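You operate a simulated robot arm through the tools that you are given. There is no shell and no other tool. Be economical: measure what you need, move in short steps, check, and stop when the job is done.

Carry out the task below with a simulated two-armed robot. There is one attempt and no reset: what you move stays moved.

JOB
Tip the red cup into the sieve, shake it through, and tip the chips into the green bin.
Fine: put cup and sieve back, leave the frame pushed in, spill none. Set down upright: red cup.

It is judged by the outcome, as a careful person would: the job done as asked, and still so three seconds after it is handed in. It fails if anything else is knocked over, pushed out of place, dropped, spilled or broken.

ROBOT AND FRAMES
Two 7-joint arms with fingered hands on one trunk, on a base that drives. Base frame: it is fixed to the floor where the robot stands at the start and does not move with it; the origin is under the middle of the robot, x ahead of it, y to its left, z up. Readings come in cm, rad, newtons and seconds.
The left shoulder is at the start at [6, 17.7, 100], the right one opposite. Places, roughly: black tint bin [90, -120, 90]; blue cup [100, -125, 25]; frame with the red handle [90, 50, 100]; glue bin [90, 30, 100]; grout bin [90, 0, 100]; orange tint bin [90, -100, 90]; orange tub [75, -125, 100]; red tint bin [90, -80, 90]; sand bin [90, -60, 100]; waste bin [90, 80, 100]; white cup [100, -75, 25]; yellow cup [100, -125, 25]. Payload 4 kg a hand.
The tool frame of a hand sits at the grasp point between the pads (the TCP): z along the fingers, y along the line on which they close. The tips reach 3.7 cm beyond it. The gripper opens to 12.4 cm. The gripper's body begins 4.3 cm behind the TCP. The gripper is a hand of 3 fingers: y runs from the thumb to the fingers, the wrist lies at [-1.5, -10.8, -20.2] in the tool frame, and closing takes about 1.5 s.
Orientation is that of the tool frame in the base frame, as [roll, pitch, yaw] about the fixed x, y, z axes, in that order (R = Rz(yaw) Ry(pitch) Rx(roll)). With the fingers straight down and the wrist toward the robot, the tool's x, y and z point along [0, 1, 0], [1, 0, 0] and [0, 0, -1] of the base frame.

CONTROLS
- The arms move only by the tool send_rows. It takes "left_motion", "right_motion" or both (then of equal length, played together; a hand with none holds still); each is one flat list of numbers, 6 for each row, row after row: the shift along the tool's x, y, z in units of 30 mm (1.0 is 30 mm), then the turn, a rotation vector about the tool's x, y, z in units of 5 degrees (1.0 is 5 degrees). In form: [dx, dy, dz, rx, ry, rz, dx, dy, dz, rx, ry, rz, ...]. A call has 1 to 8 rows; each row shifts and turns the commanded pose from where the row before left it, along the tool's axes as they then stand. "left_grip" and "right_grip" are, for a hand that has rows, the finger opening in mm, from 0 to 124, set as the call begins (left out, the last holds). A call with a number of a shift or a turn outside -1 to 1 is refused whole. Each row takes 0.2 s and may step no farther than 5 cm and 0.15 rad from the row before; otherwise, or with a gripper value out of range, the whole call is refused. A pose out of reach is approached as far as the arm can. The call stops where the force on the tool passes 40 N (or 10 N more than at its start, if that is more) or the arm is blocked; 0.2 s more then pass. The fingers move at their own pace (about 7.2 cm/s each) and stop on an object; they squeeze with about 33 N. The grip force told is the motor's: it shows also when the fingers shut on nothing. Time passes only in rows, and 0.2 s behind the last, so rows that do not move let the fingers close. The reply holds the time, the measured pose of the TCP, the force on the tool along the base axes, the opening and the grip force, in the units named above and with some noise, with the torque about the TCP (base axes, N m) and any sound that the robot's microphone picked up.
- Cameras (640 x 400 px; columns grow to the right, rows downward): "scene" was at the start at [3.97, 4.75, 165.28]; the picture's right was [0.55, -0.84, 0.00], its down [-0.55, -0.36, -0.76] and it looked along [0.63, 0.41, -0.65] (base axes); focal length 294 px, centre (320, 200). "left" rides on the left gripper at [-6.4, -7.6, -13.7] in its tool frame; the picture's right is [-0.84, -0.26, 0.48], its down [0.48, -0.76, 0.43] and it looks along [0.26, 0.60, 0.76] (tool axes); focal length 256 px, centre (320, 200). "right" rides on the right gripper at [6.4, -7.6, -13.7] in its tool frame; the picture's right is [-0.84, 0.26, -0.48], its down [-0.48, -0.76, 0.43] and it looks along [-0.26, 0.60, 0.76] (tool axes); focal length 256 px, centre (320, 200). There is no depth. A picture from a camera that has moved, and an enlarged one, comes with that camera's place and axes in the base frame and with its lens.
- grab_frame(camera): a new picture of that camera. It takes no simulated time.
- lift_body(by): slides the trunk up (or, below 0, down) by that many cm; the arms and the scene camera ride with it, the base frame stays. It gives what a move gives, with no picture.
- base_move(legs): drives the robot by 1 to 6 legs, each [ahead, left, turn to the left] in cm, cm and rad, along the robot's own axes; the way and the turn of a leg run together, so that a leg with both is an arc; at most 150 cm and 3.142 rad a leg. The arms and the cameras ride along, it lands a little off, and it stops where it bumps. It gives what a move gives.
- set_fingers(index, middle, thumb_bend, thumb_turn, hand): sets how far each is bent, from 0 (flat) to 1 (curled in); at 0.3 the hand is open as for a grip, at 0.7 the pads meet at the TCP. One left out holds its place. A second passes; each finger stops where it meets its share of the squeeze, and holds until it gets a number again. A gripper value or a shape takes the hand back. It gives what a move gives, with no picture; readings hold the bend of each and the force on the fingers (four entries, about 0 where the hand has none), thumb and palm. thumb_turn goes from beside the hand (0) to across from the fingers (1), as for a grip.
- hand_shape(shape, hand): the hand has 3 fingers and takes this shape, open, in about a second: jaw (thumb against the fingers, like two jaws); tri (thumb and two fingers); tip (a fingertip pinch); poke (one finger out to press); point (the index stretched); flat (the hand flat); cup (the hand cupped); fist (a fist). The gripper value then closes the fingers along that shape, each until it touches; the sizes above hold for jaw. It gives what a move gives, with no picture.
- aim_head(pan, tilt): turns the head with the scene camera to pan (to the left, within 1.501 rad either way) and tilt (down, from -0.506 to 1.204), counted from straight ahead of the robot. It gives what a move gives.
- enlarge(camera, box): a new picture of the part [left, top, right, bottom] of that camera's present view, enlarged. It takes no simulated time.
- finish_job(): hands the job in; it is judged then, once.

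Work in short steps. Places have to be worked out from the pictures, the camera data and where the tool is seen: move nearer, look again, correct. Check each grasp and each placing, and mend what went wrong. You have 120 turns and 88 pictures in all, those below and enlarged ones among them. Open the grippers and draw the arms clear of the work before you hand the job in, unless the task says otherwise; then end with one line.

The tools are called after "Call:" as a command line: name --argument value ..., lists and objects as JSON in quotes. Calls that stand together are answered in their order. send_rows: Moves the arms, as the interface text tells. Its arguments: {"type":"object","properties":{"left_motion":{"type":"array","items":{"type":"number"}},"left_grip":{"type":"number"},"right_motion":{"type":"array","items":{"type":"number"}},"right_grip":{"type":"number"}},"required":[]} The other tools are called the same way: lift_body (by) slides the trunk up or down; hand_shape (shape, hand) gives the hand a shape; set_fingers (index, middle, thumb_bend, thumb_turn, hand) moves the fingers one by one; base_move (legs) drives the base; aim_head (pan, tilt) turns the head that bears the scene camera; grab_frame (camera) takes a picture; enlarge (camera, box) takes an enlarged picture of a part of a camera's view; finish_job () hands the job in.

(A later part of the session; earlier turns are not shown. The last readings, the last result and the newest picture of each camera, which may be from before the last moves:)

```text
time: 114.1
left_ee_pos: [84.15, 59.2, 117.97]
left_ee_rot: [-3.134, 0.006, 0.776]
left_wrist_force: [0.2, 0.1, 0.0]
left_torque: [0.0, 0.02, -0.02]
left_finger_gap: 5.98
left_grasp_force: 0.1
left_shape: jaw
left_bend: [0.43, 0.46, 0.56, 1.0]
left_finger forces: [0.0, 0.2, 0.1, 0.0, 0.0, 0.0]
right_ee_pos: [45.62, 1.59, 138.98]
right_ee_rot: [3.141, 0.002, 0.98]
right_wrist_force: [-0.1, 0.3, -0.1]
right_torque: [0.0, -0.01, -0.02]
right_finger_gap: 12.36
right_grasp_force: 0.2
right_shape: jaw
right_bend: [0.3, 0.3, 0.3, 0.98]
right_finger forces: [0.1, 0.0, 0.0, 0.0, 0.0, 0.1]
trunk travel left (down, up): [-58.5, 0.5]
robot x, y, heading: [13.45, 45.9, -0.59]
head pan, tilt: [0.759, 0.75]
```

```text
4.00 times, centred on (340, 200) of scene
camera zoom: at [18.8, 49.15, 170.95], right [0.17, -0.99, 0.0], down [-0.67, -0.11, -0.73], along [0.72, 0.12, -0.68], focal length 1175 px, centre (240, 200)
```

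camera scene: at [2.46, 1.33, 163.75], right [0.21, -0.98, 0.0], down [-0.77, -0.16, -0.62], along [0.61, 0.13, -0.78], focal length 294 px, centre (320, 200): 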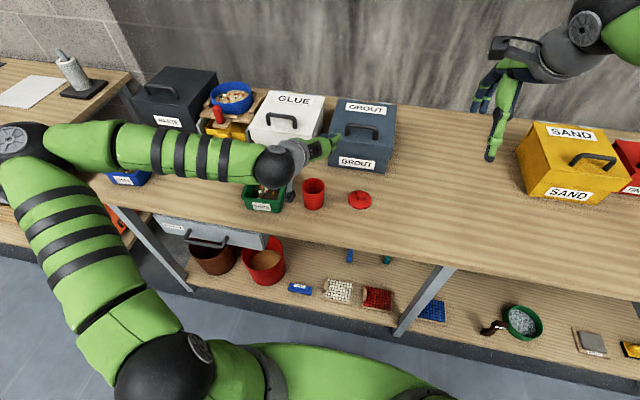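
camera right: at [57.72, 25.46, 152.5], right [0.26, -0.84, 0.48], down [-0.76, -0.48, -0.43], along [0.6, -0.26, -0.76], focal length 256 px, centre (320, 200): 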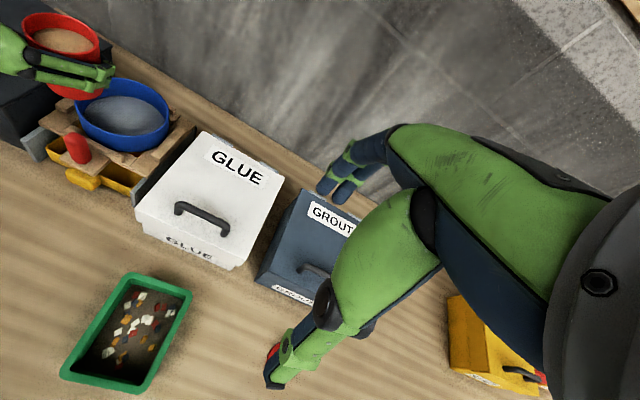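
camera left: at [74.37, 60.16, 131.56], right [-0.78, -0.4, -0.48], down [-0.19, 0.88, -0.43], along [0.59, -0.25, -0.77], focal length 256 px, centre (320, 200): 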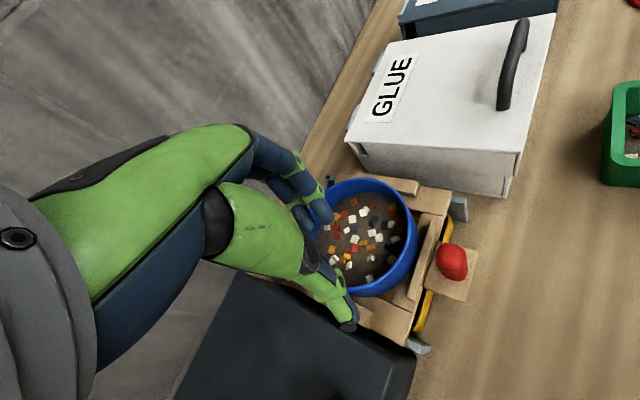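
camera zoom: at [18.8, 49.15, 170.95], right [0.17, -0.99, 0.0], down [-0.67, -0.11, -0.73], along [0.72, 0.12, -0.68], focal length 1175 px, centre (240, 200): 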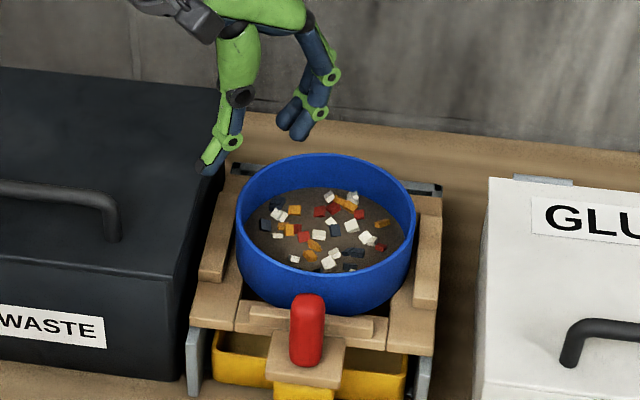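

Chips lie clean. In the arm's frame the sieve centre is about (88.3, 54.1), so I target (83.2, 59.2) and descend to just above the rim.

Call:
send_rows --left_motion '[-0.227, -0.22, 0.7, 0, 0, 0, 0, 0, 0.9, 0, 0, 0, 0, 0, 0.9, 0, 0, 0, 0, 0, 0.9, 0, 0, 0]' --left_grip 70

Call:
enlarge --camera "scene" --box '[260, 150, 420, 250]'

Call:
enlarge --camera "left" --box '[240, 130, 480, 380]'

```text
time: 115.1
left_ee_pos: [83.01, 59.11, 107.6]
left_ee_rot: [-3.135, 0.005, 0.772]
left_wrist_force: [-0.2, -0.2, -0.2]
left_torque: [0.0, 0.02, 0.03]
left_finger_gap: 6.98
left_grasp_force: 0.0
left_shape: jaw
left_bend: [0.4, 0.43, 0.54, 0.99]
left_finger forces: [0.0, 0.0, 0.1, 0.0, 0.1, 0.1]
right_ee_pos: [45.66, 1.52, 138.88]
right_ee_rot: [-3.141, -0.003, 0.977]
right_wrist_force: [0.0, -0.5, -0.3]
right_torque: [0.0, 0.01, 0.04]
right_finger_gap: 12.38
right_grasp_force: 0.1
right_shape: jaw
right_bend: [0.3, 0.3, 0.3, 0.98]
right_finger forces: [0.0, 0.0, 0.0, 0.1, 0.0, 0.1]
trunk travel left (down, up): [-58.5, 0.5]
robot x, y, heading: [13.46, 45.72, -0.594]
head pan, tilt: [0.759, 0.75]
```

```text
4.00 times, centred on (340, 200) of scene
camera zoom: at [18.73, 49.08, 170.95], right [0.17, -0.99, 0.0], down [-0.67, -0.11, -0.73], along [0.72, 0.12, -0.68], focal length 1175 px, centre (240, 200)
```

zoom: 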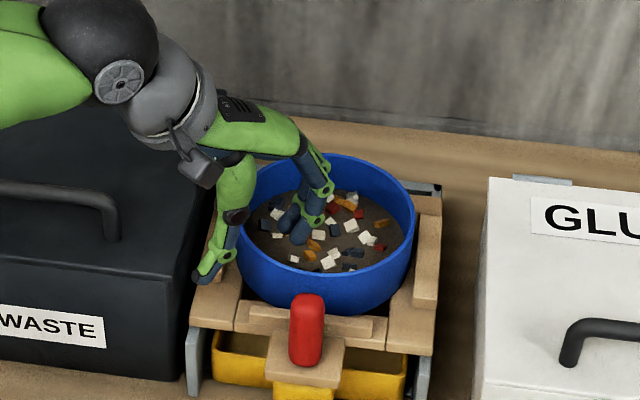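

```text
1.60 times, centred on (360, 255) of left
camera zoom: at [73.26, 60.08, 121.35], right [-0.78, -0.4, -0.48], down [-0.19, 0.88, -0.43], along [0.59, -0.25, -0.77], focal length 410 px, centre (256, 112)
```

zoom: 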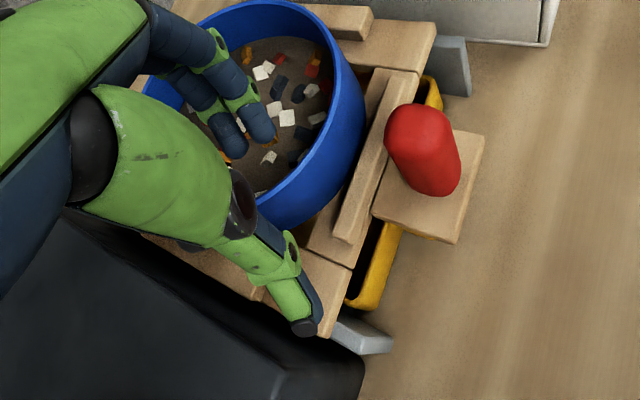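

Fingers are inside the wall and the thumb outside, clear of the wood. I lower 3 cm gently.

Call:
send_rows --left_motion '[0, 0, 0.35, 0, 0, 0, 0, 0, 0.35, 0, 0, 0, 0, 0, 0.3, 0, 0, 0, 0, 0, 0, 0, 0, 0]'

Call:
send_rows --left_motion '[0, 0, 0, 0, 0, 0, 0, 0, 0, 0, 0, 0, 0, 0, 0, 0, 0, 0, 0, 0, 0, 0, 0, 0, 0, 0, 0, 0, 0, 0, 0, 0, 0, 0, 0, 0]' --left_grip 0

Call:
enlarge --camera "scene" --box '[260, 150, 420, 250]'

```text
time: 116.1
left_ee_pos: [82.96, 59.08, 104.81]
left_ee_rot: [-3.137, 0.007, 0.775]
left_wrist_force: [0.4, 0.5, 0.7]
left_torque: [0.0, -0.01, 0.01]
left_finger_gap: 6.97
left_grasp_force: 0.1
left_shape: jaw
left_bend: [0.4, 0.43, 0.54, 0.99]
left_finger forces: [0.0, 0.0, 0.1, 0.0, 0.0, 0.0]
right_ee_pos: [45.65, 1.52, 138.83]
right_ee_rot: [3.141, -0.001, 0.979]
right_wrist_force: [-0.2, -0.6, 0.3]
right_torque: [0.03, 0.02, -0.01]
right_finger_gap: 12.33
right_grasp_force: 0.1
right_shape: jaw
right_bend: [0.3, 0.3, 0.3, 0.98]
right_finger forces: [0.0, 0.0, 0.0, 0.0, 0.0, 0.0]
trunk travel left (down, up): [-58.5, 0.5]
robot x, y, heading: [13.02, 45.71, -0.59]
head pan, tilt: [0.759, 0.75]
```

```text
time: 117.5
left_ee_pos: [82.96, 59.02, 104.82]
left_ee_rot: [-3.135, 0.005, 0.774]
left_wrist_force: [0.4, 0.9, 3.5]
left_torque: [-0.28, -0.42, 0.06]
left_finger_gap: 0.91
left_grasp_force: 33.2
left_shape: jaw
left_bend: [0.52, 0.58, 0.75, 1.0]
left_finger forces: [19.4, 11.4, 0.1, 0.0, 29.5, 0.0]
right_ee_pos: [45.56, 1.44, 138.9]
right_ee_rot: [-3.141, -0.001, 0.977]
right_wrist_force: [0.5, 0.3, 0.0]
right_torque: [0.0, 0.01, 0.01]
right_finger_gap: 12.37
right_grasp_force: 0.1
right_shape: jaw
right_bend: [0.3, 0.3, 0.3, 0.98]
right_finger forces: [0.1, 0.0, 0.0, 0.0, 0.0, 0.1]
trunk travel left (down, up): [-58.5, 0.5]
robot x, y, heading: [12.96, 45.97, -0.591]
head pan, tilt: [0.759, 0.75]
```

```text
4.00 times, centred on (340, 200) of scene
camera zoom: at [18.68, 49.09, 170.95], right [0.17, -0.99, 0.0], down [-0.67, -0.11, -0.73], along [0.72, 0.12, -0.68], focal length 1175 px, centre (240, 200)
```

zoom: 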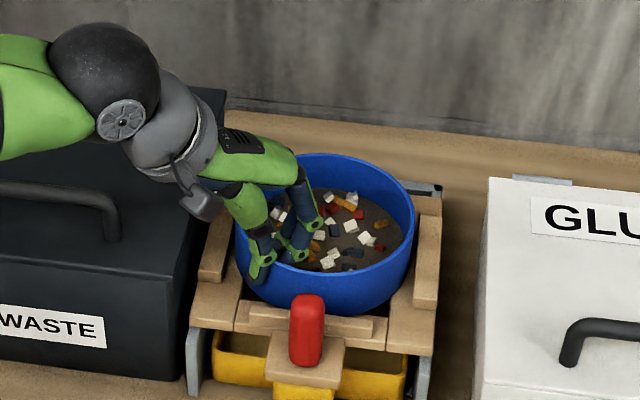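

The wall is pinched (gap 0.9 cm, 33 N). I lift slowly 4 cm and check the sieve stays level.

Call:
send_rows --left_motion '[0, 0, -0.2, 0, 0, 0, 0, 0, -0.3, 0, 0, 0, 0, 0, -0.4, 0, 0, 0, 0, 0, -0.4, 0, 0, 0, 0, 0, 0, 0, 0, 0]'

Call:
enlarge --camera "scene" --box '[260, 150, 420, 250]'

```text
time: 118.7
left_ee_pos: [82.91, 59.1, 108.56]
left_ee_rot: [-3.135, 0.006, 0.773]
left_wrist_force: [-0.5, 0.1, -1.9]
left_torque: [0.14, 0.13, 0.0]
left_finger_gap: 0.77
left_grasp_force: 32.8
left_shape: jaw
left_bend: [0.54, 0.57, 0.73, 1.0]
left_finger forces: [16.4, 12.3, 0.0, 0.1, 27.8, 0.1]
right_ee_pos: [45.64, 1.45, 138.9]
right_ee_rot: [-3.141, -0.001, 0.98]
right_wrist_force: [-0.1, 0.4, -0.4]
right_torque: [-0.03, 0.0, -0.04]
right_finger_gap: 12.41
right_grasp_force: 0.0
right_shape: jaw
right_bend: [0.3, 0.3, 0.3, 0.98]
right_finger forces: [0.0, 0.0, 0.0, 0.0, 0.0, 0.1]
trunk travel left (down, up): [-58.5, 0.5]
robot x, y, heading: [13.17, 45.99, -0.59]
head pan, tilt: [0.759, 0.75]
```

```text
4.00 times, centred on (340, 200) of scene
camera zoom: at [18.74, 49.09, 170.95], right [0.17, -0.99, 0.0], down [-0.67, -0.11, -0.73], along [0.72, 0.12, -0.68], focal length 1175 px, centre (240, 200)
```

zoom: 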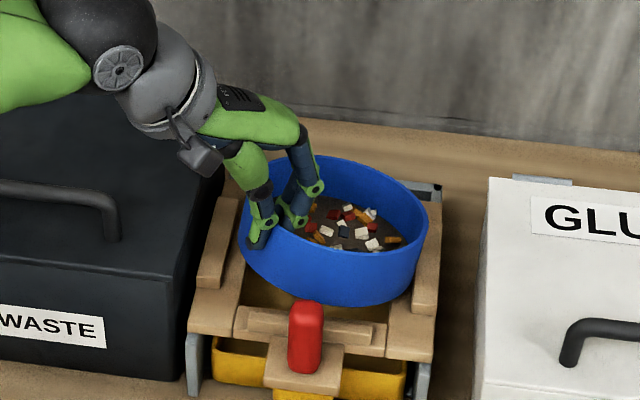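

It lifts, but the far side sags about 10–15°. I rotate the hand to level it while lifting, and check for creep.

Call:
send_rows --left_motion '[0, 0, -0.3, -0.8, 0, 0, 0, 0, -0.3, -0.8, 0, 0, 0, 0, -0.3, -0.8, 0, 0, 0, 0, -0.3, 0, 0, 0, 0, 0, 0, 0, 0, 0]'

Call:
enlarge --camera "scene" --box '[260, 130, 420, 230]'

```text
time: 119.9
left_ee_pos: [82.72, 59.44, 112.07]
left_ee_rot: [2.937, 0.004, 0.773]
left_wrist_force: [-0.2, 0.0, -1.4]
left_torque: [0.16, 0.13, 0.04]
left_finger_gap: 0.79
left_grasp_force: 33.5
left_shape: jaw
left_bend: [0.54, 0.57, 0.73, 1.0]
left_finger forces: [16.3, 12.2, 0.1, 0.0, 28.1, 0.1]
right_ee_pos: [45.61, 1.51, 138.86]
right_ee_rot: [3.141, 0.0, 0.98]
right_wrist_force: [0.2, -0.3, -1.2]
right_torque: [0.01, 0.04, -0.01]
right_finger_gap: 12.36
right_grasp_force: 0.1
right_shape: jaw
right_bend: [0.3, 0.3, 0.3, 0.98]
right_finger forces: [0.1, 0.1, 0.0, 0.0, 0.0, 0.0]
trunk travel left (down, up): [-58.5, 0.5]
robot x, y, heading: [13.34, 46.22, -0.591]
head pan, tilt: [0.759, 0.75]
```

```text
4.00 times, centred on (340, 180) of scene
camera zoom: at [18.73, 49.11, 170.95], right [0.17, -0.99, 0.0], down [-0.67, -0.11, -0.73], along [0.72, 0.12, -0.68], focal length 1175 px, centre (240, 280)
```

zoom: 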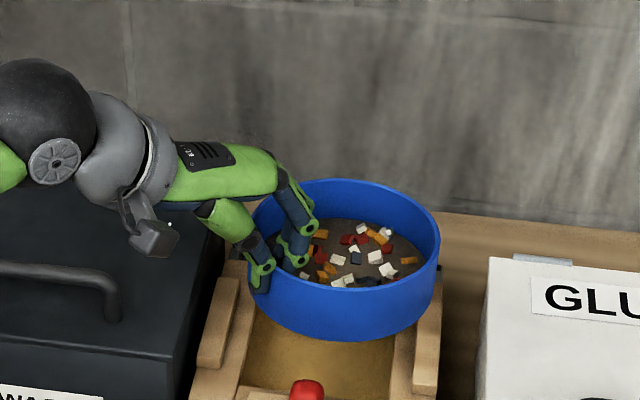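

The sieve is level and firmly held; sand is visible in the tray below. I raise it, back off slightly, and carry it toward the green bin.

Call:
send_rows --left_motion '[0, 0, -0.5, 0, 0, 0, 0, 0, -0.6, 0, 0, 0, 0, 0, -0.6, 0, 0, 0, 0, 0, -0.5, 0, 0, 0]'

Call:
base_move --legs '[[-5.3, -1.1, 0]]'

Call:
send_rows --left_motion '[-0.5, 0.02, 0, 0, 0, 0, -0.8, 0.04, 0, 0, 0, 0, -0.985, 0.04, 0, 0, 0, 0, -0.985, 0.04, 0, 0, 0, 0, -0.985, 0.04, 0, 0, 0, 0, -0.985, 0.04, 0, 0, 0, 0, -0.8, 0.04, 0, 0, 0, 0]'

Call:
aim_head --pan 0.4 --tilt 0.9

Call:
grab_frame --camera "scene"

```text
time: 120.9
left_ee_pos: [81.9, 60.42, 118.74]
left_ee_rot: [2.939, 0.006, 0.774]
left_wrist_force: [0.7, 0.5, -2.3]
left_torque: [0.13, 0.17, -0.01]
left_finger_gap: 0.81
left_grasp_force: 33.3
left_shape: jaw
left_bend: [0.54, 0.57, 0.73, 1.0]
left_finger forces: [16.6, 12.4, 0.0, 0.1, 28.3, 0.1]
right_ee_pos: [45.68, 1.43, 138.85]
right_ee_rot: [-3.14, 0.0, 0.979]
right_wrist_force: [0.2, 0.4, 0.5]
right_torque: [-0.02, -0.02, 0.01]
right_finger_gap: 12.42
right_grasp_force: 0.0
right_shape: jaw
right_bend: [0.3, 0.3, 0.3, 0.98]
right_finger forces: [0.1, 0.0, 0.0, 0.0, 0.0, 0.1]
trunk travel left (down, up): [-58.5, 0.5]
robot x, y, heading: [12.94, 45.83, -0.589]
head pan, tilt: [0.759, 0.75]
```

```text
time: 121.8
left_ee_pos: [76.82, 62.48, 118.79]
left_ee_rot: [2.935, 0.004, 0.775]
left_wrist_force: [0.5, -0.8, -1.7]
left_torque: [0.16, 0.13, 0.02]
left_finger_gap: 0.75
left_grasp_force: 32.8
left_shape: jaw
left_bend: [0.54, 0.57, 0.73, 1.0]
left_finger forces: [16.5, 12.4, 0.0, 0.1, 28.4, 0.0]
right_ee_pos: [40.49, 3.49, 138.91]
right_ee_rot: [3.138, 0.0, 0.978]
right_wrist_force: [-1.1, 0.8, -0.4]
right_torque: [0.0, -0.05, -0.02]
right_finger_gap: 12.39
right_grasp_force: 0.1
right_shape: jaw
right_bend: [0.3, 0.3, 0.3, 0.98]
right_finger forces: [0.0, 0.0, 0.0, 0.0, 0.0, 0.0]
trunk travel left (down, up): [-58.5, 0.5]
robot x, y, heading: [8.32, 48.04, -0.591]
head pan, tilt: [0.759, 0.75]
```

```text
time: 123.5
left_ee_pos: [64.31, 49.09, 118.79]
left_ee_rot: [2.94, 0.007, 0.773]
left_wrist_force: [-0.3, -0.5, -1.5]
left_torque: [0.11, 0.11, 0.03]
left_finger_gap: 0.78
left_grasp_force: 33.7
left_shape: jaw
left_bend: [0.54, 0.57, 0.73, 1.0]
left_finger forces: [16.8, 12.3, 0.0, 0.1, 28.4, 0.0]
right_ee_pos: [40.61, 3.36, 138.94]
right_ee_rot: [3.141, 0.0, 0.979]
right_wrist_force: [0.7, 1.0, -0.2]
right_torque: [0.02, 0.0, 0.0]
right_finger_gap: 12.38
right_grasp_force: 0.1
right_shape: jaw
right_bend: [0.3, 0.3, 0.3, 0.98]
right_finger forces: [0.0, 0.0, 0.0, 0.0, 0.1, 0.0]
trunk travel left (down, up): [-58.5, 0.5]
robot x, y, heading: [8.02, 48.05, -0.59]
head pan, tilt: [0.759, 0.75]
```

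```text
time: 124.3
left_ee_pos: [64.53, 49.14, 118.88]
left_ee_rot: [2.936, 0.008, 0.774]
left_wrist_force: [-1.1, -0.6, -1.7]
left_torque: [0.1, 0.09, -0.01]
left_finger_gap: 0.76
left_grasp_force: 33.1
left_shape: jaw
left_bend: [0.54, 0.57, 0.73, 1.0]
left_finger forces: [16.6, 12.5, 0.0, 0.0, 28.5, 0.1]
right_ee_pos: [40.63, 3.44, 138.9]
right_ee_rot: [3.14, 0.0, 0.98]
right_wrist_force: [0.6, 0.0, -0.7]
right_torque: [0.02, 0.01, -0.01]
right_finger_gap: 12.34
right_grasp_force: 0.0
right_shape: jaw
right_bend: [0.3, 0.3, 0.3, 0.98]
right_finger forces: [0.0, 0.0, 0.0, 0.1, 0.0, 0.0]
trunk travel left (down, up): [-58.5, 0.5]
robot x, y, heading: [8.25, 47.85, -0.592]
head pan, tilt: [0.4, 0.901]
```

```text
29 pictures are left
camera scene: at [12.99, 48.25, 169.76], right [-0.19, -0.98, 0.0], down [-0.77, 0.15, -0.62], along [0.61, -0.12, -0.78], focal length 294 px, centre (320, 200)
```

scene: 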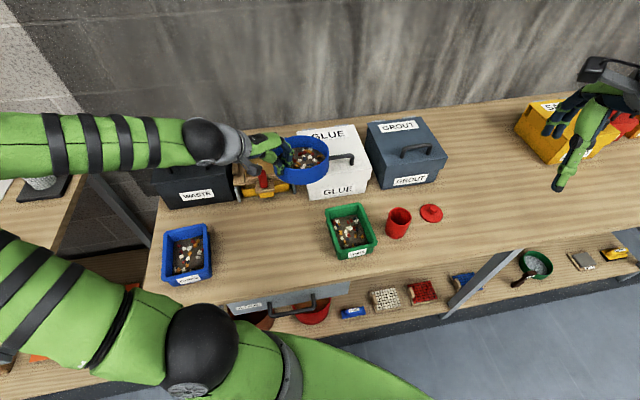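

The chips ride steadily. I bring the sieve over the green bin and lower it to about 108.

Call:
send_rows --left_motion '[-0.97, 0.1, 0, 0, 0, 0, -0.97, 0.1, 0, 0, 0, 0, -0.97, 0.1, 0, 0, 0, 0, -0.97, 0.1, 0, 0, 0, 0, -0.97, 0.1, 0, 0, 0, 0, -0.97, 0.1, 0, 0, 0, 0]'

Call:
send_rows --left_motion '[0, -0.15, 0.73, 0, 0, 0, 0, -0.15, 0.73, 0, 0, 0, 0, -0.15, 0.73, 0, 0, 0, 0, -0.15, 0.73, 0, 0, 0]'

Call:
enlarge --camera "scene" --box '[240, 120, 440, 270]'

```text
time: 125.7
left_ee_pos: [54.03, 35.05, 119.93]
left_ee_rot: [2.938, 0.005, 0.774]
left_wrist_force: [-0.1, 1.0, -2.7]
left_torque: [0.15, 0.11, 0.05]
left_finger_gap: 0.77
left_grasp_force: 33.2
left_shape: jaw
left_bend: [0.54, 0.57, 0.73, 1.0]
left_finger forces: [17.3, 12.3, 0.1, 0.1, 28.8, 0.0]
left hand out of reach, approached as far as the arm can: row 4, 5
right_ee_pos: [40.58, 3.45, 138.82]
right_ee_rot: [3.141, 0.0, 0.979]
right_wrist_force: [0.6, 0.0, 0.4]
right_torque: [0.0, 0.06, 0.01]
right_finger_gap: 12.36
right_grasp_force: 0.1
right_shape: jaw
right_bend: [0.3, 0.3, 0.3, 0.98]
right_finger forces: [0.0, 0.0, 0.0, 0.0, 0.1, 0.0]
trunk travel left (down, up): [-58.5, 0.5]
robot x, y, heading: [8.49, 48.0, -0.592]
head pan, tilt: [0.4, 0.901]
```

```text
time: 126.7
left_ee_pos: [56.39, 33.02, 112.27]
left_ee_rot: [2.941, 0.007, 0.775]
left_wrist_force: [0.4, 0.1, -1.6]
left_torque: [0.12, 0.09, -0.03]
left_finger_gap: 0.75
left_grasp_force: 32.7
left_shape: jaw
left_bend: [0.54, 0.57, 0.73, 1.0]
left_finger forces: [16.4, 12.8, 0.1, 0.1, 28.1, 0.0]
left hand out of reach, approached as far as the arm can: row 1, 2, 3, 4
right_ee_pos: [40.7, 3.51, 138.88]
right_ee_rot: [3.141, 0.002, 0.98]
right_wrist_force: [0.9, 0.3, -0.1]
right_torque: [0.03, 0.01, -0.03]
right_finger_gap: 12.39
right_grasp_force: 0.0
right_shape: jaw
right_bend: [0.3, 0.3, 0.3, 0.98]
right_finger forces: [0.0, 0.0, 0.0, 0.0, 0.0, 0.0]
trunk travel left (down, up): [-58.5, 0.5]
robot x, y, heading: [8.05, 47.85, -0.593]
head pan, tilt: [0.4, 0.901]
```

```text
2.67 times, centred on (340, 195) of scene
camera zoom: at [13.04, 48.21, 169.76], right [-0.19, -0.98, 0.0], down [-0.77, 0.15, -0.62], along [0.61, -0.12, -0.78], focal length 783 px, centre (267, 213)
```

zoom: 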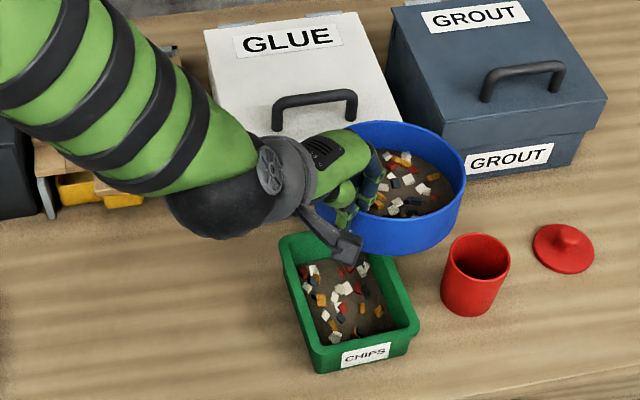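

The hand is too close to the body there. I back the base 14 cm along its heading and reach out to the bin again.

Call:
base_move --legs '[[-14, 0, 0]]'

Call:
send_rows --left_motion '[0.16, 0.71, 0.15, 0, 0, 0, 0.16, 0.71, 0.15, 0, 0, 0, 0.16, 0.71, 0.15, 0, 0, 0, 0.16, 0.71, 0.15, 0, 0, 0, 0, -0.12, 0.59, 0, 0, 0, 0, -0.12, 0.59, 0, 0, 0]'

Call:
enlarge --camera "scene" --box '[240, 100, 440, 225]'

```text
time: 128.0
left_ee_pos: [44.48, 40.97, 112.38]
left_ee_rot: [2.938, 0.005, 0.775]
left_wrist_force: [-0.6, -0.4, -1.3]
left_torque: [0.17, 0.12, -0.04]
left_finger_gap: 0.75
left_grasp_force: 32.7
left_shape: jaw
left_bend: [0.54, 0.57, 0.73, 1.0]
left_finger forces: [16.5, 12.8, 0.1, 0.1, 28.4, 0.1]
right_ee_pos: [28.8, 11.46, 138.98]
right_ee_rot: [3.141, 0.002, 0.98]
right_wrist_force: [-0.3, 0.6, 0.3]
right_torque: [-0.03, -0.01, 0.03]
right_finger_gap: 12.38
right_grasp_force: 0.0
right_shape: jaw
right_bend: [0.3, 0.3, 0.3, 0.98]
right_finger forces: [0.0, 0.0, 0.0, 0.1, 0.0, 0.0]
trunk travel left (down, up): [-58.5, 0.5]
robot x, y, heading: [-3.44, 55.55, -0.59]
head pan, tilt: [0.4, 0.901]
```

```text
time: 129.4
left_ee_pos: [52.05, 36.09, 108.65]
left_ee_rot: [2.941, 0.007, 0.776]
left_wrist_force: [0.5, -0.3, -1.8]
left_torque: [0.15, 0.14, 0.02]
left_finger_gap: 0.75
left_grasp_force: 33.1
left_shape: jaw
left_bend: [0.54, 0.57, 0.73, 1.0]
left_finger forces: [16.6, 12.7, 0.0, 0.0, 28.1, 0.0]
right_ee_pos: [29.17, 11.37, 138.94]
right_ee_rot: [3.141, 0.001, 0.981]
right_wrist_force: [-0.2, 0.5, -0.1]
right_torque: [0.0, 0.01, 0.02]
right_finger_gap: 12.36
right_grasp_force: 0.0
right_shape: jaw
right_bend: [0.3, 0.3, 0.3, 0.98]
right_finger forces: [0.1, 0.0, 0.0, 0.0, 0.1, 0.1]
trunk travel left (down, up): [-58.5, 0.5]
robot x, y, heading: [-3.37, 55.82, -0.593]
head pan, tilt: [0.4, 0.901]
```

```text
3.20 times, centred on (340, 162) of scene
camera zoom: at [1.4, 56.02, 169.76], right [-0.19, -0.98, 0.0], down [-0.77, 0.15, -0.62], along [0.61, -0.12, -0.78], focal length 940 px, centre (256, 320)
```

zoom: 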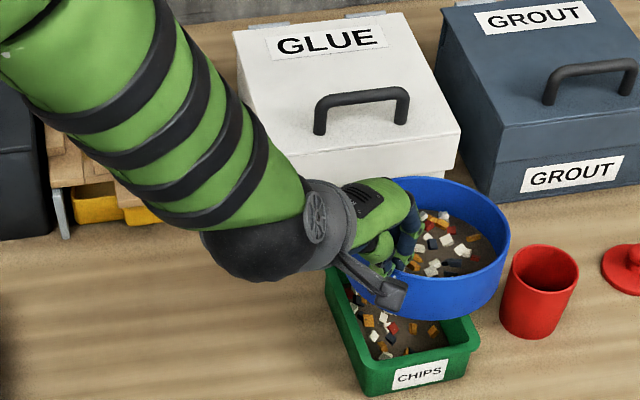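

The sieve hangs over the bin. I start rolling it to the left (toward the robot's left) while shifting so the pouring lip stays above the bin.

Call:
send_rows --left_motion '[-0.33, 0, 0.02, 0, -1, 0, -0.33, 0, 0.04, 0, -1, 0, -0.33, 0, 0.07, 0, -1, 0, -0.33, 0, 0.1, 0, -1, 0, 0, 0, 0, 0, -1, 0, 0, 0, 0, 0, -1, 0]'

Call:
enlarge --camera "scene" --box '[240, 100, 440, 225]'

```text
time: 130.8
left_ee_pos: [49.3, 33.33, 108.35]
left_ee_rot: [2.912, 0.52, 0.66]
left_wrist_force: [0.1, 0.1, -1.9]
left_torque: [0.18, 0.05, 0.0]
left_finger_gap: 0.75
left_grasp_force: 32.9
left_shape: jaw
left_bend: [0.54, 0.57, 0.73, 1.0]
left_finger forces: [18.3, 10.7, 0.1, 0.0, 27.8, 0.1]
right_ee_pos: [29.15, 11.42, 138.88]
right_ee_rot: [-3.141, 0.0, 0.981]
right_wrist_force: [0.2, -0.1, -0.1]
right_torque: [0.0, -0.02, 0.02]
right_finger_gap: 12.37
right_grasp_force: 0.1
right_shape: jaw
right_bend: [0.3, 0.3, 0.3, 0.98]
right_finger forces: [0.0, 0.0, 0.0, 0.0, 0.0, 0.0]
trunk travel left (down, up): [-58.5, 0.5]
robot x, y, heading: [-3.2, 55.93, -0.589]
head pan, tilt: [0.4, 0.901]
```

```text
3.20 times, centred on (340, 162) of scene
camera zoom: at [1.42, 56.11, 169.76], right [-0.19, -0.98, 0.0], down [-0.77, 0.15, -0.62], along [0.61, -0.12, -0.78], focal length 940 px, centre (256, 320)
```

zoom: 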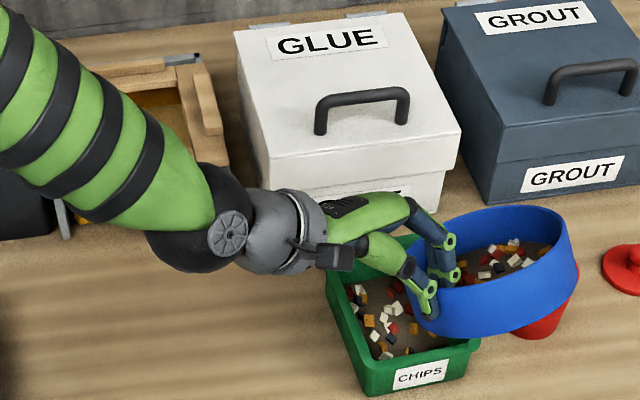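

The roll works and the lip is above the bin. I continue slowly so the chips slide out.

Call:
send_rows --left_motion '[0.1, 0, -0.06, 0, -0.8, 0, 0.1, 0, -0.07, 0, -0.8, 0, 0.1, 0, -0.09, 0, -0.8, 0, 0.1, 0, -0.11, 0, -0.8, 0, 0.1, 0, -0.12, 0, -0.8, 0, 0.1, 0, -0.13, 0, -0.8, 0, 0.08, 0, -0.14, 0, -0.8, 0, 0.08, 0, -0.15, 0, -0.8, 0]'

Call:
enlarge --camera "scene" --box '[240, 100, 440, 225]'

```text
time: 132.6
left_ee_pos: [51.8, 35.65, 108.68]
left_ee_rot: [2.73, 1.052, 0.415]
left_wrist_force: [0.1, -0.1, -1.5]
left_torque: [0.23, 0.03, 0.01]
left_finger_gap: 0.76
left_grasp_force: 33.0
left_shape: jaw
left_bend: [0.54, 0.58, 0.73, 1.0]
left_finger forces: [20.6, 9.4, 0.0, 0.0, 28.0, 0.0]
right_ee_pos: [29.38, 11.41, 138.91]
right_ee_rot: [-3.141, 0.0, 0.981]
right_wrist_force: [0.3, 0.1, 0.1]
right_torque: [-0.02, 0.0, 0.0]
right_finger_gap: 12.37
right_grasp_force: 0.1
right_shape: jaw
right_bend: [0.3, 0.3, 0.3, 0.98]
right_finger forces: [0.0, 0.1, 0.1, 0.0, 0.1, 0.0]
trunk travel left (down, up): [-58.5, 0.5]
robot x, y, heading: [-3.53, 56.11, -0.589]
head pan, tilt: [0.4, 0.901]
```

```text
3.20 times, centred on (340, 162) of scene
camera zoom: at [1.39, 56.1, 169.76], right [-0.19, -0.98, 0.0], down [-0.77, 0.15, -0.62], along [0.61, -0.12, -0.78], focal length 940 px, centre (256, 320)
```

zoom: 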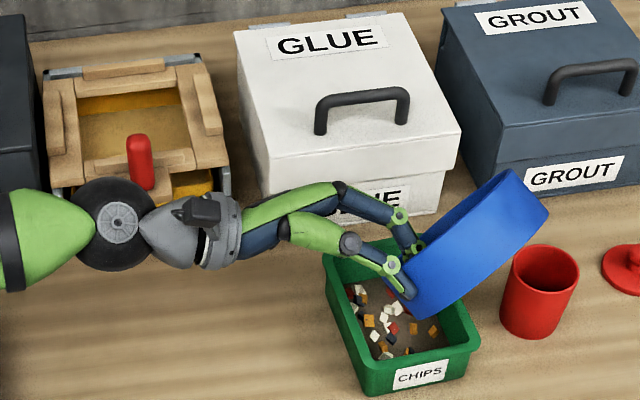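

Tilt is about 62° with the mouth over the bin. I continue past 100°.

Call:
send_rows --left_motion '[0.08, 0, -0.17, 0, -0.9, 0, 0.07, 0, -0.18, 0, -0.9, 0, 0.06, 0, -0.19, 0, -0.9, 0, 0.04, 0, -0.2, 0, -0.9, 0, 0.03, 0, -0.2, 0, -0.9, 0, 0.01, 0, -0.2, 0, -0.9, 0, 0, 0, -0.2, 0, -0.9, 0, -0.02, 0, -0.2, 0, -0.9, 0]'

Call:
enlarge --camera "scene" --box '[240, 100, 440, 225]'

```text
time: 134.4
left_ee_pos: [55.19, 39.15, 108.75]
left_ee_rot: [0.947, 1.322, -1.433]
left_wrist_force: [0.1, -0.3, -2.1]
left_torque: [0.19, 0.0, 0.01]
left_finger_gap: 0.77
left_grasp_force: 33.3
left_shape: jaw
left_bend: [0.53, 0.59, 0.73, 1.0]
left_finger forces: [21.4, 8.9, 0.0, 0.0, 27.9, 0.0]
right_ee_pos: [29.0, 11.28, 138.74]
right_ee_rot: [-3.141, 0.0, 0.979]
right_wrist_force: [0.4, 0.6, 0.7]
right_torque: [-0.03, 0.0, 0.04]
right_finger_gap: 12.38
right_grasp_force: 0.1
right_shape: jaw
right_bend: [0.3, 0.3, 0.3, 0.98]
right_finger forces: [0.0, 0.0, 0.1, 0.0, 0.0, 0.1]
trunk travel left (down, up): [-58.5, 0.5]
robot x, y, heading: [-3.52, 55.75, -0.589]
head pan, tilt: [0.4, 0.901]
```

```text
3.20 times, centred on (340, 162) of scene
camera zoom: at [1.37, 56.06, 169.76], right [-0.19, -0.98, 0.0], down [-0.77, 0.15, -0.62], along [0.61, -0.12, -0.78], focal length 940 px, centre (256, 320)
```

zoom: 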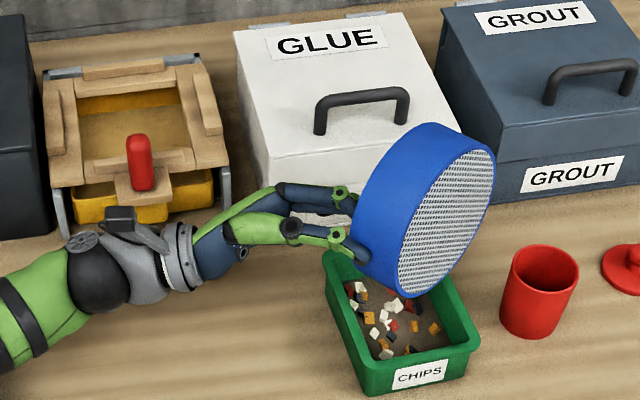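

At about 98°. A bit further with a small jiggle, then look through the left camera.

Call:
send_rows --left_motion '[-0.03, 0, -0.15, 0, -0.9, 0, -0.04, 0, -0.15, 0, -0.9, 0, -0.05, 0, -0.15, 0, -0.9, 0, 0, 0, 0, 0, 0.8, 0, 0, 0, 0, 0, -0.8, 0, 0, 0, 0, 0, 0.8, 0, 0, 0, 0, 0, -0.8, 0, 0, 0, 0, 0, 0, 0]'

Call:
grab_frame --camera "left"

Call:
enlarge --camera "scene" --box '[240, 100, 440, 225]'

```text
time: 136.2
left_ee_pos: [55.88, 40.25, 110.34]
left_ee_rot: [0.566, 1.158, -1.836]
left_wrist_force: [0.5, -1.0, 0.0]
left_torque: [0.12, 0.01, 0.0]
left_finger_gap: 0.77
left_grasp_force: 32.9
left_shape: jaw
left_bend: [0.53, 0.59, 0.73, 1.0]
left_finger forces: [19.7, 10.0, 0.1, 0.0, 27.5, 0.1]
right_ee_pos: [28.25, 11.14, 139.16]
right_ee_rot: [3.138, -0.006, 0.981]
right_wrist_force: [-0.2, -0.6, -0.2]
right_torque: [-0.01, -0.03, 0.0]
right_finger_gap: 12.38
right_grasp_force: 0.0
right_shape: jaw
right_bend: [0.3, 0.3, 0.3, 0.98]
right_finger forces: [0.0, 0.0, 0.1, 0.0, 0.0, 0.1]
trunk travel left (down, up): [-58.5, 0.5]
robot x, y, heading: [-3.56, 55.66, -0.592]
head pan, tilt: [0.4, 0.901]
```

```text
23 pictures are left
camera left: at [61.22, 56.27, 109.78], right [-0.44, 0.21, 0.87], down [-0.88, 0.08, -0.46], along [-0.16, -0.97, 0.15], focal length 256 px, centre (320, 200)
```

left: 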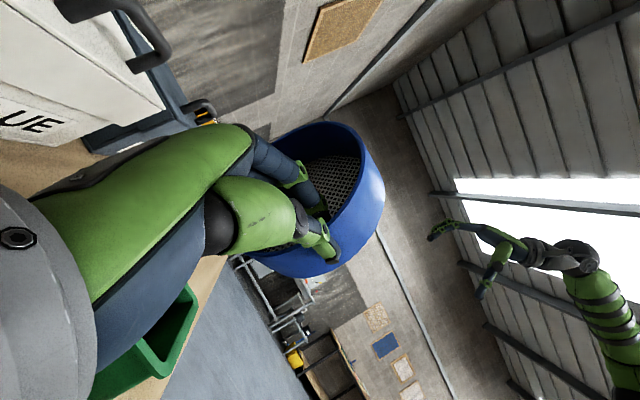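

```text
3.20 times, centred on (340, 162) of scene
camera zoom: at [0.16, 55.76, 169.91], right [-0.19, -0.98, 0.0], down [-0.76, 0.15, -0.63], along [0.62, -0.12, -0.78], focal length 940 px, centre (256, 320)
```

zoom: 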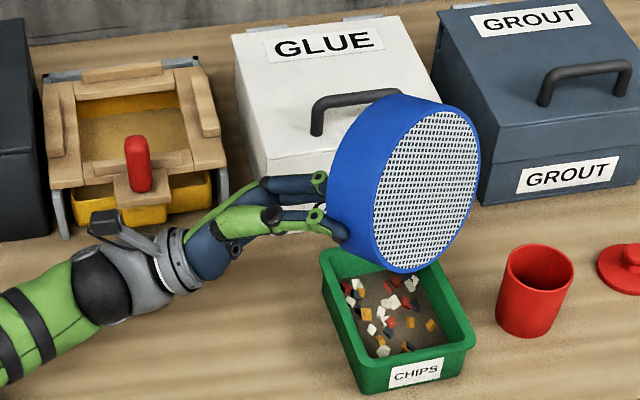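

The sieve is empty and the chips are in the bin. The body seems tilted slightly (the elbow is perhaps pressing something), so I reverse right away.

Call:
send_rows --left_motion '[0.05, 0, 0.15, 0, 0.9, 0, 0.04, 0, 0.15, 0, 0.9, 0, 0.03, 0, 0.15, 0, 0.9, 0, 0, 0, 0.2, 0, 0.9, 0, 0, 0, 0.2, 0, 0.9, 0]'

Call:
grab_frame --camera "scene"

```text
time: 137.4
left_ee_pos: [54.18, 38.16, 109.05]
left_ee_rot: [1.633, 1.371, -0.732]
left_wrist_force: [0.3, -1.1, -0.7]
left_torque: [0.14, 0.05, 0.0]
left_finger_gap: 0.77
left_grasp_force: 32.8
left_shape: jaw
left_bend: [0.53, 0.59, 0.73, 1.0]
left_finger forces: [19.9, 9.9, 0.1, 0.0, 27.6, 0.1]
right_ee_pos: [29.18, 11.39, 138.87]
right_ee_rot: [-3.141, 0.0, 0.983]
right_wrist_force: [0.3, -0.2, 0.5]
right_torque: [0.02, 0.01, 0.0]
right_finger_gap: 12.37
right_grasp_force: 0.1
right_shape: jaw
right_bend: [0.3, 0.3, 0.3, 0.98]
right_finger forces: [0.0, 0.1, 0.0, 0.0, 0.1, 0.1]
trunk travel left (down, up): [-58.5, 0.5]
robot x, y, heading: [-3.89, 55.9, -0.584]
head pan, tilt: [0.4, 0.901]
```

```text
21 pictures are left
camera scene: at [1.36, 56.06, 169.75], right [-0.19, -0.98, 0.0], down [-0.77, 0.15, -0.62], along [0.61, -0.12, -0.78], focal length 294 px, centre (320, 200)
```

scene: 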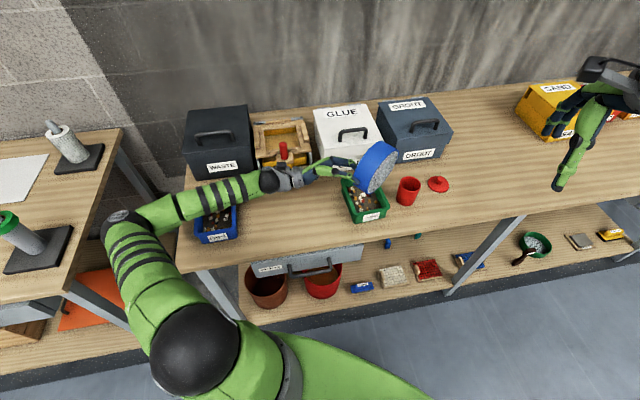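

The body is fine again. I roll the sieve back while lifting, in reverse.

Call:
send_rows --left_motion '[-0.4, 0, 0.2, 0, 0.9, 0, -0.4, 0, 0.17, 0, 0.9, 0, -0.4, 0, 0.12, 0, 0.9, 0, -0.4, 0, 0.05, 0, 0.9, 0, -0.2, 0, 0, 0, 1, 0, -0.2, 0, 0, 0, 1, 0, 0, 0, 0, 0, 1, 0, 0, 0, 0, 0, 1, 0]'

Call:
send_rows --left_motion '[0, 0, 0, 0, 1, 0, 0, 0, 0, 0, 1, 0, 0, 0, 0, 0, 1, 0, 0, 0, 0, 0, 1, 0, 0, 0, 0, 0, 1, 0, 0, 0, 0, 0, 1, 0, 0, 0, 0, 0, 1, 0, 0, 0, 0, 0, 1, 0]'

```text
time: 139.2
left_ee_pos: [51.52, 37.11, 114.71]
left_ee_rot: [2.827, 0.871, 0.534]
left_wrist_force: [0.7, -0.5, -1.8]
left_torque: [0.11, 0.06, 0.03]
left_finger_gap: 0.76
left_grasp_force: 33.2
left_shape: jaw
left_bend: [0.54, 0.59, 0.73, 1.0]
left_finger forces: [19.2, 10.3, 0.0, 0.0, 27.4, 0.0]
right_ee_pos: [29.07, 11.29, 138.99]
right_ee_rot: [3.142, 0.001, 0.982]
right_wrist_force: [0.0, 0.0, 0.3]
right_torque: [-0.01, 0.02, 0.02]
right_finger_gap: 12.38
right_grasp_force: 0.0
right_shape: jaw
right_bend: [0.3, 0.3, 0.3, 0.98]
right_finger forces: [0.0, 0.0, 0.1, 0.0, 0.1, 0.1]
trunk travel left (down, up): [-58.5, 0.5]
robot x, y, heading: [-3.75, 55.77, -0.586]
head pan, tilt: [0.4, 0.901]
```

```text
time: 141.0
left_ee_pos: [51.49, 37.16, 114.75]
left_ee_rot: [2.938, 0.194, 0.737]
left_wrist_force: [0.4, 0.1, -1.0]
left_torque: [0.06, 0.1, 0.01]
left_finger_gap: 0.77
left_grasp_force: 32.9
left_shape: jaw
left_bend: [0.54, 0.58, 0.73, 1.0]
left_finger forces: [18.1, 10.8, 0.1, 0.0, 27.2, 0.1]
right_ee_pos: [28.99, 11.34, 138.89]
right_ee_rot: [-3.141, 0.001, 0.979]
right_wrist_force: [-0.2, 0.1, -0.2]
right_torque: [0.02, -0.03, 0.02]
right_finger_gap: 12.36
right_grasp_force: 0.1
right_shape: jaw
right_bend: [0.3, 0.3, 0.3, 0.98]
right_finger forces: [0.1, 0.0, 0.0, 0.1, 0.1, 0.0]
trunk travel left (down, up): [-58.5, 0.5]
robot x, y, heading: [-3.41, 55.87, -0.591]
head pan, tilt: [0.4, 0.901]
```

Nearly level again. I finish levelling, rise, and move the hand out to where the drive back will bring the sieve over its frame.

Call:
send_rows --left_motion '[0, 0.15, -0.8, 0, 1, 0, 0, 0.15, -0.8, 0, 1, 0, 1, -0.39, 0, 0, 0.15, 0, 1, -0.39, 0, 0, 0, 0, 1, -0.39, 0, 0, 0, 0, 1, -0.39, 0, 0, 0, 0, 1, -0.39, 0, 0, 0, 0]'

Call:
send_rows --left_motion '[1, -0.38, 0.1, 0, 0, 0, 1, -0.38, 0.1, 0, 0, 0, 1, -0.38, 0.1, 0, 0, 0, 1, -0.38, 0, 0, 0, 0, 1, -0.38, 0, 0, 0, 0, 0.9, -0.38, 0, 0, 0, 0]'

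Call:
aim_head --pan 0.7 --tilt 0.75

Call:
grab_frame --camera "scene"

```text
time: 142.8
left_ee_pos: [48.39, 37.3, 123.91]
left_ee_rot: [2.841, 0.084, 0.523]
left_wrist_force: [0.1, 0.6, -0.5]
left_torque: [0.08, -0.01, -0.01]
left_finger_gap: 0.76
left_grasp_force: 32.7
left_shape: jaw
left_bend: [0.55, 0.57, 0.73, 1.0]
left_finger forces: [16.6, 12.4, 0.0, 0.0, 27.9, 0.0]
left hand out of reach, approached as far as the arm can: row 7
right_ee_pos: [28.95, 11.3, 138.94]
right_ee_rot: [-3.141, -0.001, 0.98]
right_wrist_force: [0.1, -1.5, 0.0]
right_torque: [0.0, 0.0, -0.04]
right_finger_gap: 12.37
right_grasp_force: 0.1
right_shape: jaw
right_bend: [0.3, 0.3, 0.3, 0.98]
right_finger forces: [0.1, 0.0, 0.0, 0.1, 0.0, 0.1]
trunk travel left (down, up): [-58.5, 0.5]
robot x, y, heading: [-3.45, 55.63, -0.592]
head pan, tilt: [0.4, 0.901]
stopped in row 7 (left hand): the arm was blocked; the commanded pose is now the measured one
```

```text
time: 144.2
left_ee_pos: [60.31, 51.44, 119.42]
left_ee_rot: [2.841, 0.083, 0.522]
left_wrist_force: [-0.5, -0.2, -1.6]
left_torque: [0.11, 0.03, 0.01]
left_finger_gap: 0.72
left_grasp_force: 33.1
left_shape: jaw
left_bend: [0.55, 0.58, 0.73, 1.0]
left_finger forces: [17.2, 11.4, 0.0, 0.0, 27.4, 0.0]
right_ee_pos: [29.12, 11.44, 138.75]
right_ee_rot: [3.141, 0.0, 0.981]
right_wrist_force: [0.6, -0.4, -0.1]
right_torque: [-0.01, -0.01, 0.02]
right_finger_gap: 12.35
right_grasp_force: 0.1
right_shape: jaw
right_bend: [0.3, 0.3, 0.3, 0.98]
right_finger forces: [0.0, 0.1, 0.1, 0.1, 0.0, 0.0]
trunk travel left (down, up): [-58.5, 0.5]
robot x, y, heading: [-3.55, 55.75, -0.589]
head pan, tilt: [0.4, 0.901]
```

```text
time: 145.0
left_ee_pos: [60.3, 51.43, 119.42]
left_ee_rot: [2.842, 0.085, 0.521]
left_wrist_force: [0.3, -0.4, -1.0]
left_torque: [0.1, 0.04, 0.01]
left_finger_gap: 0.75
left_grasp_force: 32.6
left_shape: jaw
left_bend: [0.55, 0.58, 0.73, 1.0]
left_finger forces: [17.2, 11.3, 0.1, 0.0, 27.3, 0.0]
right_ee_pos: [29.05, 11.43, 138.82]
right_ee_rot: [-3.141, -0.001, 0.982]
right_wrist_force: [-0.2, -0.3, 0.2]
right_torque: [-0.04, -0.02, 0.02]
right_finger_gap: 12.38
right_grasp_force: 0.0
right_shape: jaw
right_bend: [0.3, 0.3, 0.3, 0.98]
right_finger forces: [0.1, 0.0, 0.0, 0.0, 0.0, 0.0]
trunk travel left (down, up): [-58.5, 0.5]
robot x, y, heading: [-3.07, 55.73, -0.587]
head pan, tilt: [0.7, 0.75]
```

```text
20 pictures are left
camera scene: at [2.18, 58.42, 170.95], right [0.11, -0.99, 0.0], down [-0.68, -0.07, -0.73], along [0.73, 0.08, -0.68], focal length 294 px, centre (320, 200)
```

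scene: 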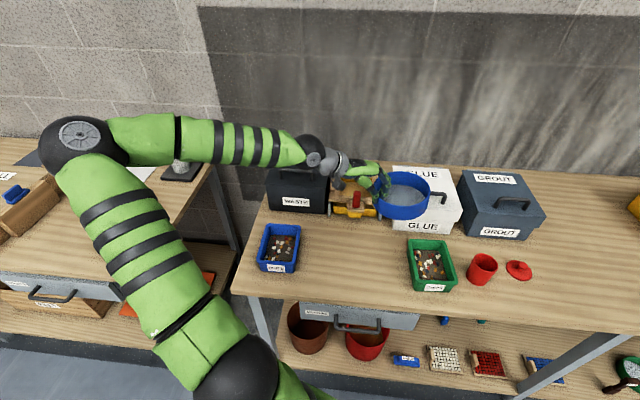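

The path got twisted a little but the sieve is held and everything is in place. I restore the hand's orientation and continue to the left.

Call:
send_rows --left_motion '[0, 0, 0, 0.29, 0.57, -0.83, 0, 0, 0, 0.29, 0.57, -0.83, 0, 0, 0, 0.29, 0.57, -0.83]'

Call:
send_rows --left_motion '[0.92, -0.47, -0.1, 0, 0, 0, 0.92, -0.47, -0.1, 0, 0, 0, 0.92, -0.47, -0.1, 0, 0, 0, 0.92, -0.47, -0.1, 0, 0, 0, 0.92, -0.47, -0.1, 0, 0, 0, 0.92, -0.47, -0.1, 0, 0, 0]'

```text
time: 145.8
left_ee_pos: [60.34, 51.33, 119.59]
left_ee_rot: [2.927, -0.008, 0.77]
left_wrist_force: [0.2, -0.3, -1.5]
left_torque: [0.11, 0.01, 0.06]
left_finger_gap: 0.75
left_grasp_force: 32.6
left_shape: jaw
left_bend: [0.55, 0.58, 0.73, 1.0]
left_finger forces: [17.3, 11.1, 0.1, 0.0, 27.1, 0.1]
right_ee_pos: [29.01, 11.18, 138.89]
right_ee_rot: [3.141, -0.001, 0.98]
right_wrist_force: [0.0, -0.9, -0.5]
right_torque: [0.04, -0.04, -0.02]
right_finger_gap: 12.37
right_grasp_force: 0.0
right_shape: jaw
right_bend: [0.3, 0.3, 0.3, 0.98]
right_finger forces: [0.1, 0.0, 0.1, 0.0, 0.0, 0.0]
trunk travel left (down, up): [-58.5, 0.5]
robot x, y, heading: [-3.46, 55.78, -0.589]
head pan, tilt: [0.7, 0.75]
```

```text
time: 147.2
left_ee_pos: [66.38, 69.21, 119.49]
left_ee_rot: [2.927, -0.007, 0.772]
left_wrist_force: [0.0, 0.2, -1.3]
left_torque: [0.08, 0.02, 0.03]
left_finger_gap: 0.76
left_grasp_force: 33.1
left_shape: jaw
left_bend: [0.55, 0.58, 0.73, 1.0]
left_finger forces: [16.5, 11.5, 0.1, 0.0, 26.6, 0.0]
right_ee_pos: [29.15, 11.39, 138.93]
right_ee_rot: [-3.141, 0.001, 0.98]
right_wrist_force: [-0.3, 0.3, -0.2]
right_torque: [-0.03, 0.01, 0.04]
right_finger_gap: 12.36
right_grasp_force: 0.0
right_shape: jaw
right_bend: [0.3, 0.3, 0.3, 0.98]
right_finger forces: [0.0, 0.0, 0.0, 0.0, 0.0, 0.0]
trunk travel left (down, up): [-58.5, 0.5]
robot x, y, heading: [-3.49, 55.65, -0.587]
head pan, tilt: [0.7, 0.75]
```

Orientation restored. I drive forward to bring the sieve over its frame.

Call:
base_move --legs '[[19.2, 1.1, 0]]'

Call:
enlarge --camera "scene" --box '[240, 110, 420, 230]'

```text
time: 148.8
left_ee_pos: [82.82, 59.4, 119.51]
left_ee_rot: [2.928, -0.007, 0.771]
left_wrist_force: [0.2, -1.0, -2.0]
left_torque: [0.1, 0.08, 0.01]
left_finger_gap: 0.75
left_grasp_force: 32.7
left_shape: jaw
left_bend: [0.55, 0.58, 0.73, 1.0]
left_finger forces: [16.3, 11.6, 0.0, 0.1, 26.5, 0.0]
right_ee_pos: [45.82, 1.45, 138.87]
right_ee_rot: [-3.141, 0.0, 0.981]
right_wrist_force: [1.9, 0.0, 0.0]
right_torque: [-0.03, 0.03, 0.01]
right_finger_gap: 12.39
right_grasp_force: 0.0
right_shape: jaw
right_bend: [0.3, 0.3, 0.3, 0.98]
right_finger forces: [0.1, 0.0, 0.0, 0.0, 0.0, 0.0]
trunk travel left (down, up): [-58.5, 0.5]
robot x, y, heading: [13.27, 45.94, -0.59]
head pan, tilt: [0.7, 0.75]
```

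```text
3.33 times, centred on (330, 170) of scene
camera zoom: at [18.93, 48.54, 170.94], right [0.11, -0.99, 0.0], down [-0.68, -0.07, -0.73], along [0.73, 0.08, -0.68], focal length 979 px, centre (287, 300)
```

zoom: 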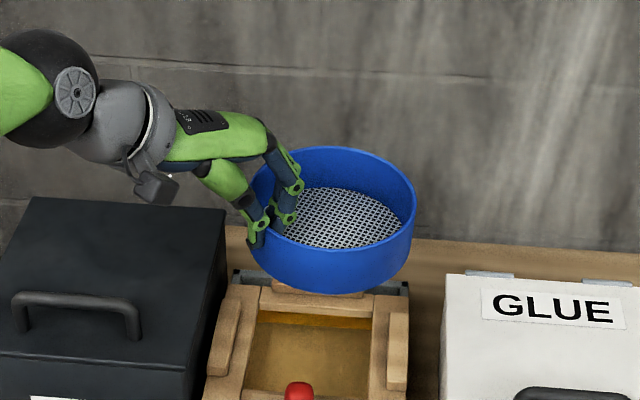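

The sieve is clean, level, and about 1.5 cm right of its nest. I correct and lower to just above the frame.

Call:
send_rows --left_motion '[0.09, -0.25, 0.9, 0, 0, 0, 0.09, -0.25, 0.9, 0, 0, 0, 0.09, -0.25, 0.9, 0, 0, 0, 0.09, -0.25, 0.8, 0, 0, 0]'

Call:
enlarge --camera "scene" --box '[260, 140, 420, 240]'

```text
time: 149.8
left_ee_pos: [83.15, 60.75, 108.6]
left_ee_rot: [2.93, -0.004, 0.773]
left_wrist_force: [-1.1, 0.4, -0.1]
left_torque: [0.08, 0.04, -0.06]
left_finger_gap: 0.76
left_grasp_force: 32.6
left_shape: jaw
left_bend: [0.55, 0.58, 0.73, 1.0]
left_finger forces: [16.3, 11.5, 0.1, 0.0, 26.4, 0.0]
right_ee_pos: [45.86, 1.63, 138.83]
right_ee_rot: [3.141, 0.0, 0.978]
right_wrist_force: [0.8, 0.3, -0.3]
right_torque: [0.01, -0.01, 0.02]
right_finger_gap: 12.35
right_grasp_force: 0.1
right_shape: jaw
right_bend: [0.3, 0.3, 0.3, 0.98]
right_finger forces: [0.0, 0.1, 0.0, 0.1, 0.0, 0.0]
trunk travel left (down, up): [-58.5, 0.5]
robot x, y, heading: [13.08, 46.01, -0.592]
head pan, tilt: [0.7, 0.75]
```

```text
4.00 times, centred on (340, 190) of scene
camera zoom: at [18.81, 48.67, 170.95], right [0.11, -0.99, 0.0], down [-0.68, -0.08, -0.73], along [0.73, 0.08, -0.68], focal length 1175 px, centre (240, 240)
```

zoom: 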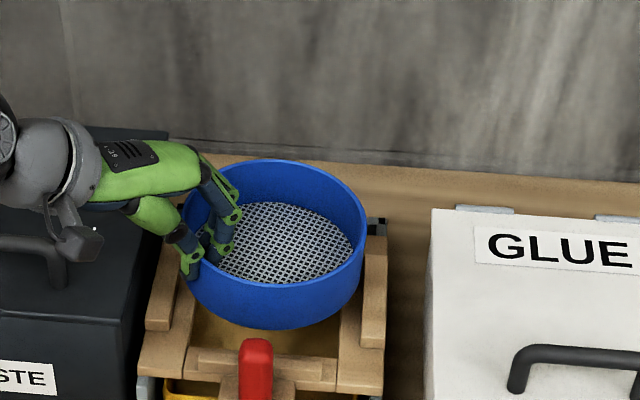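

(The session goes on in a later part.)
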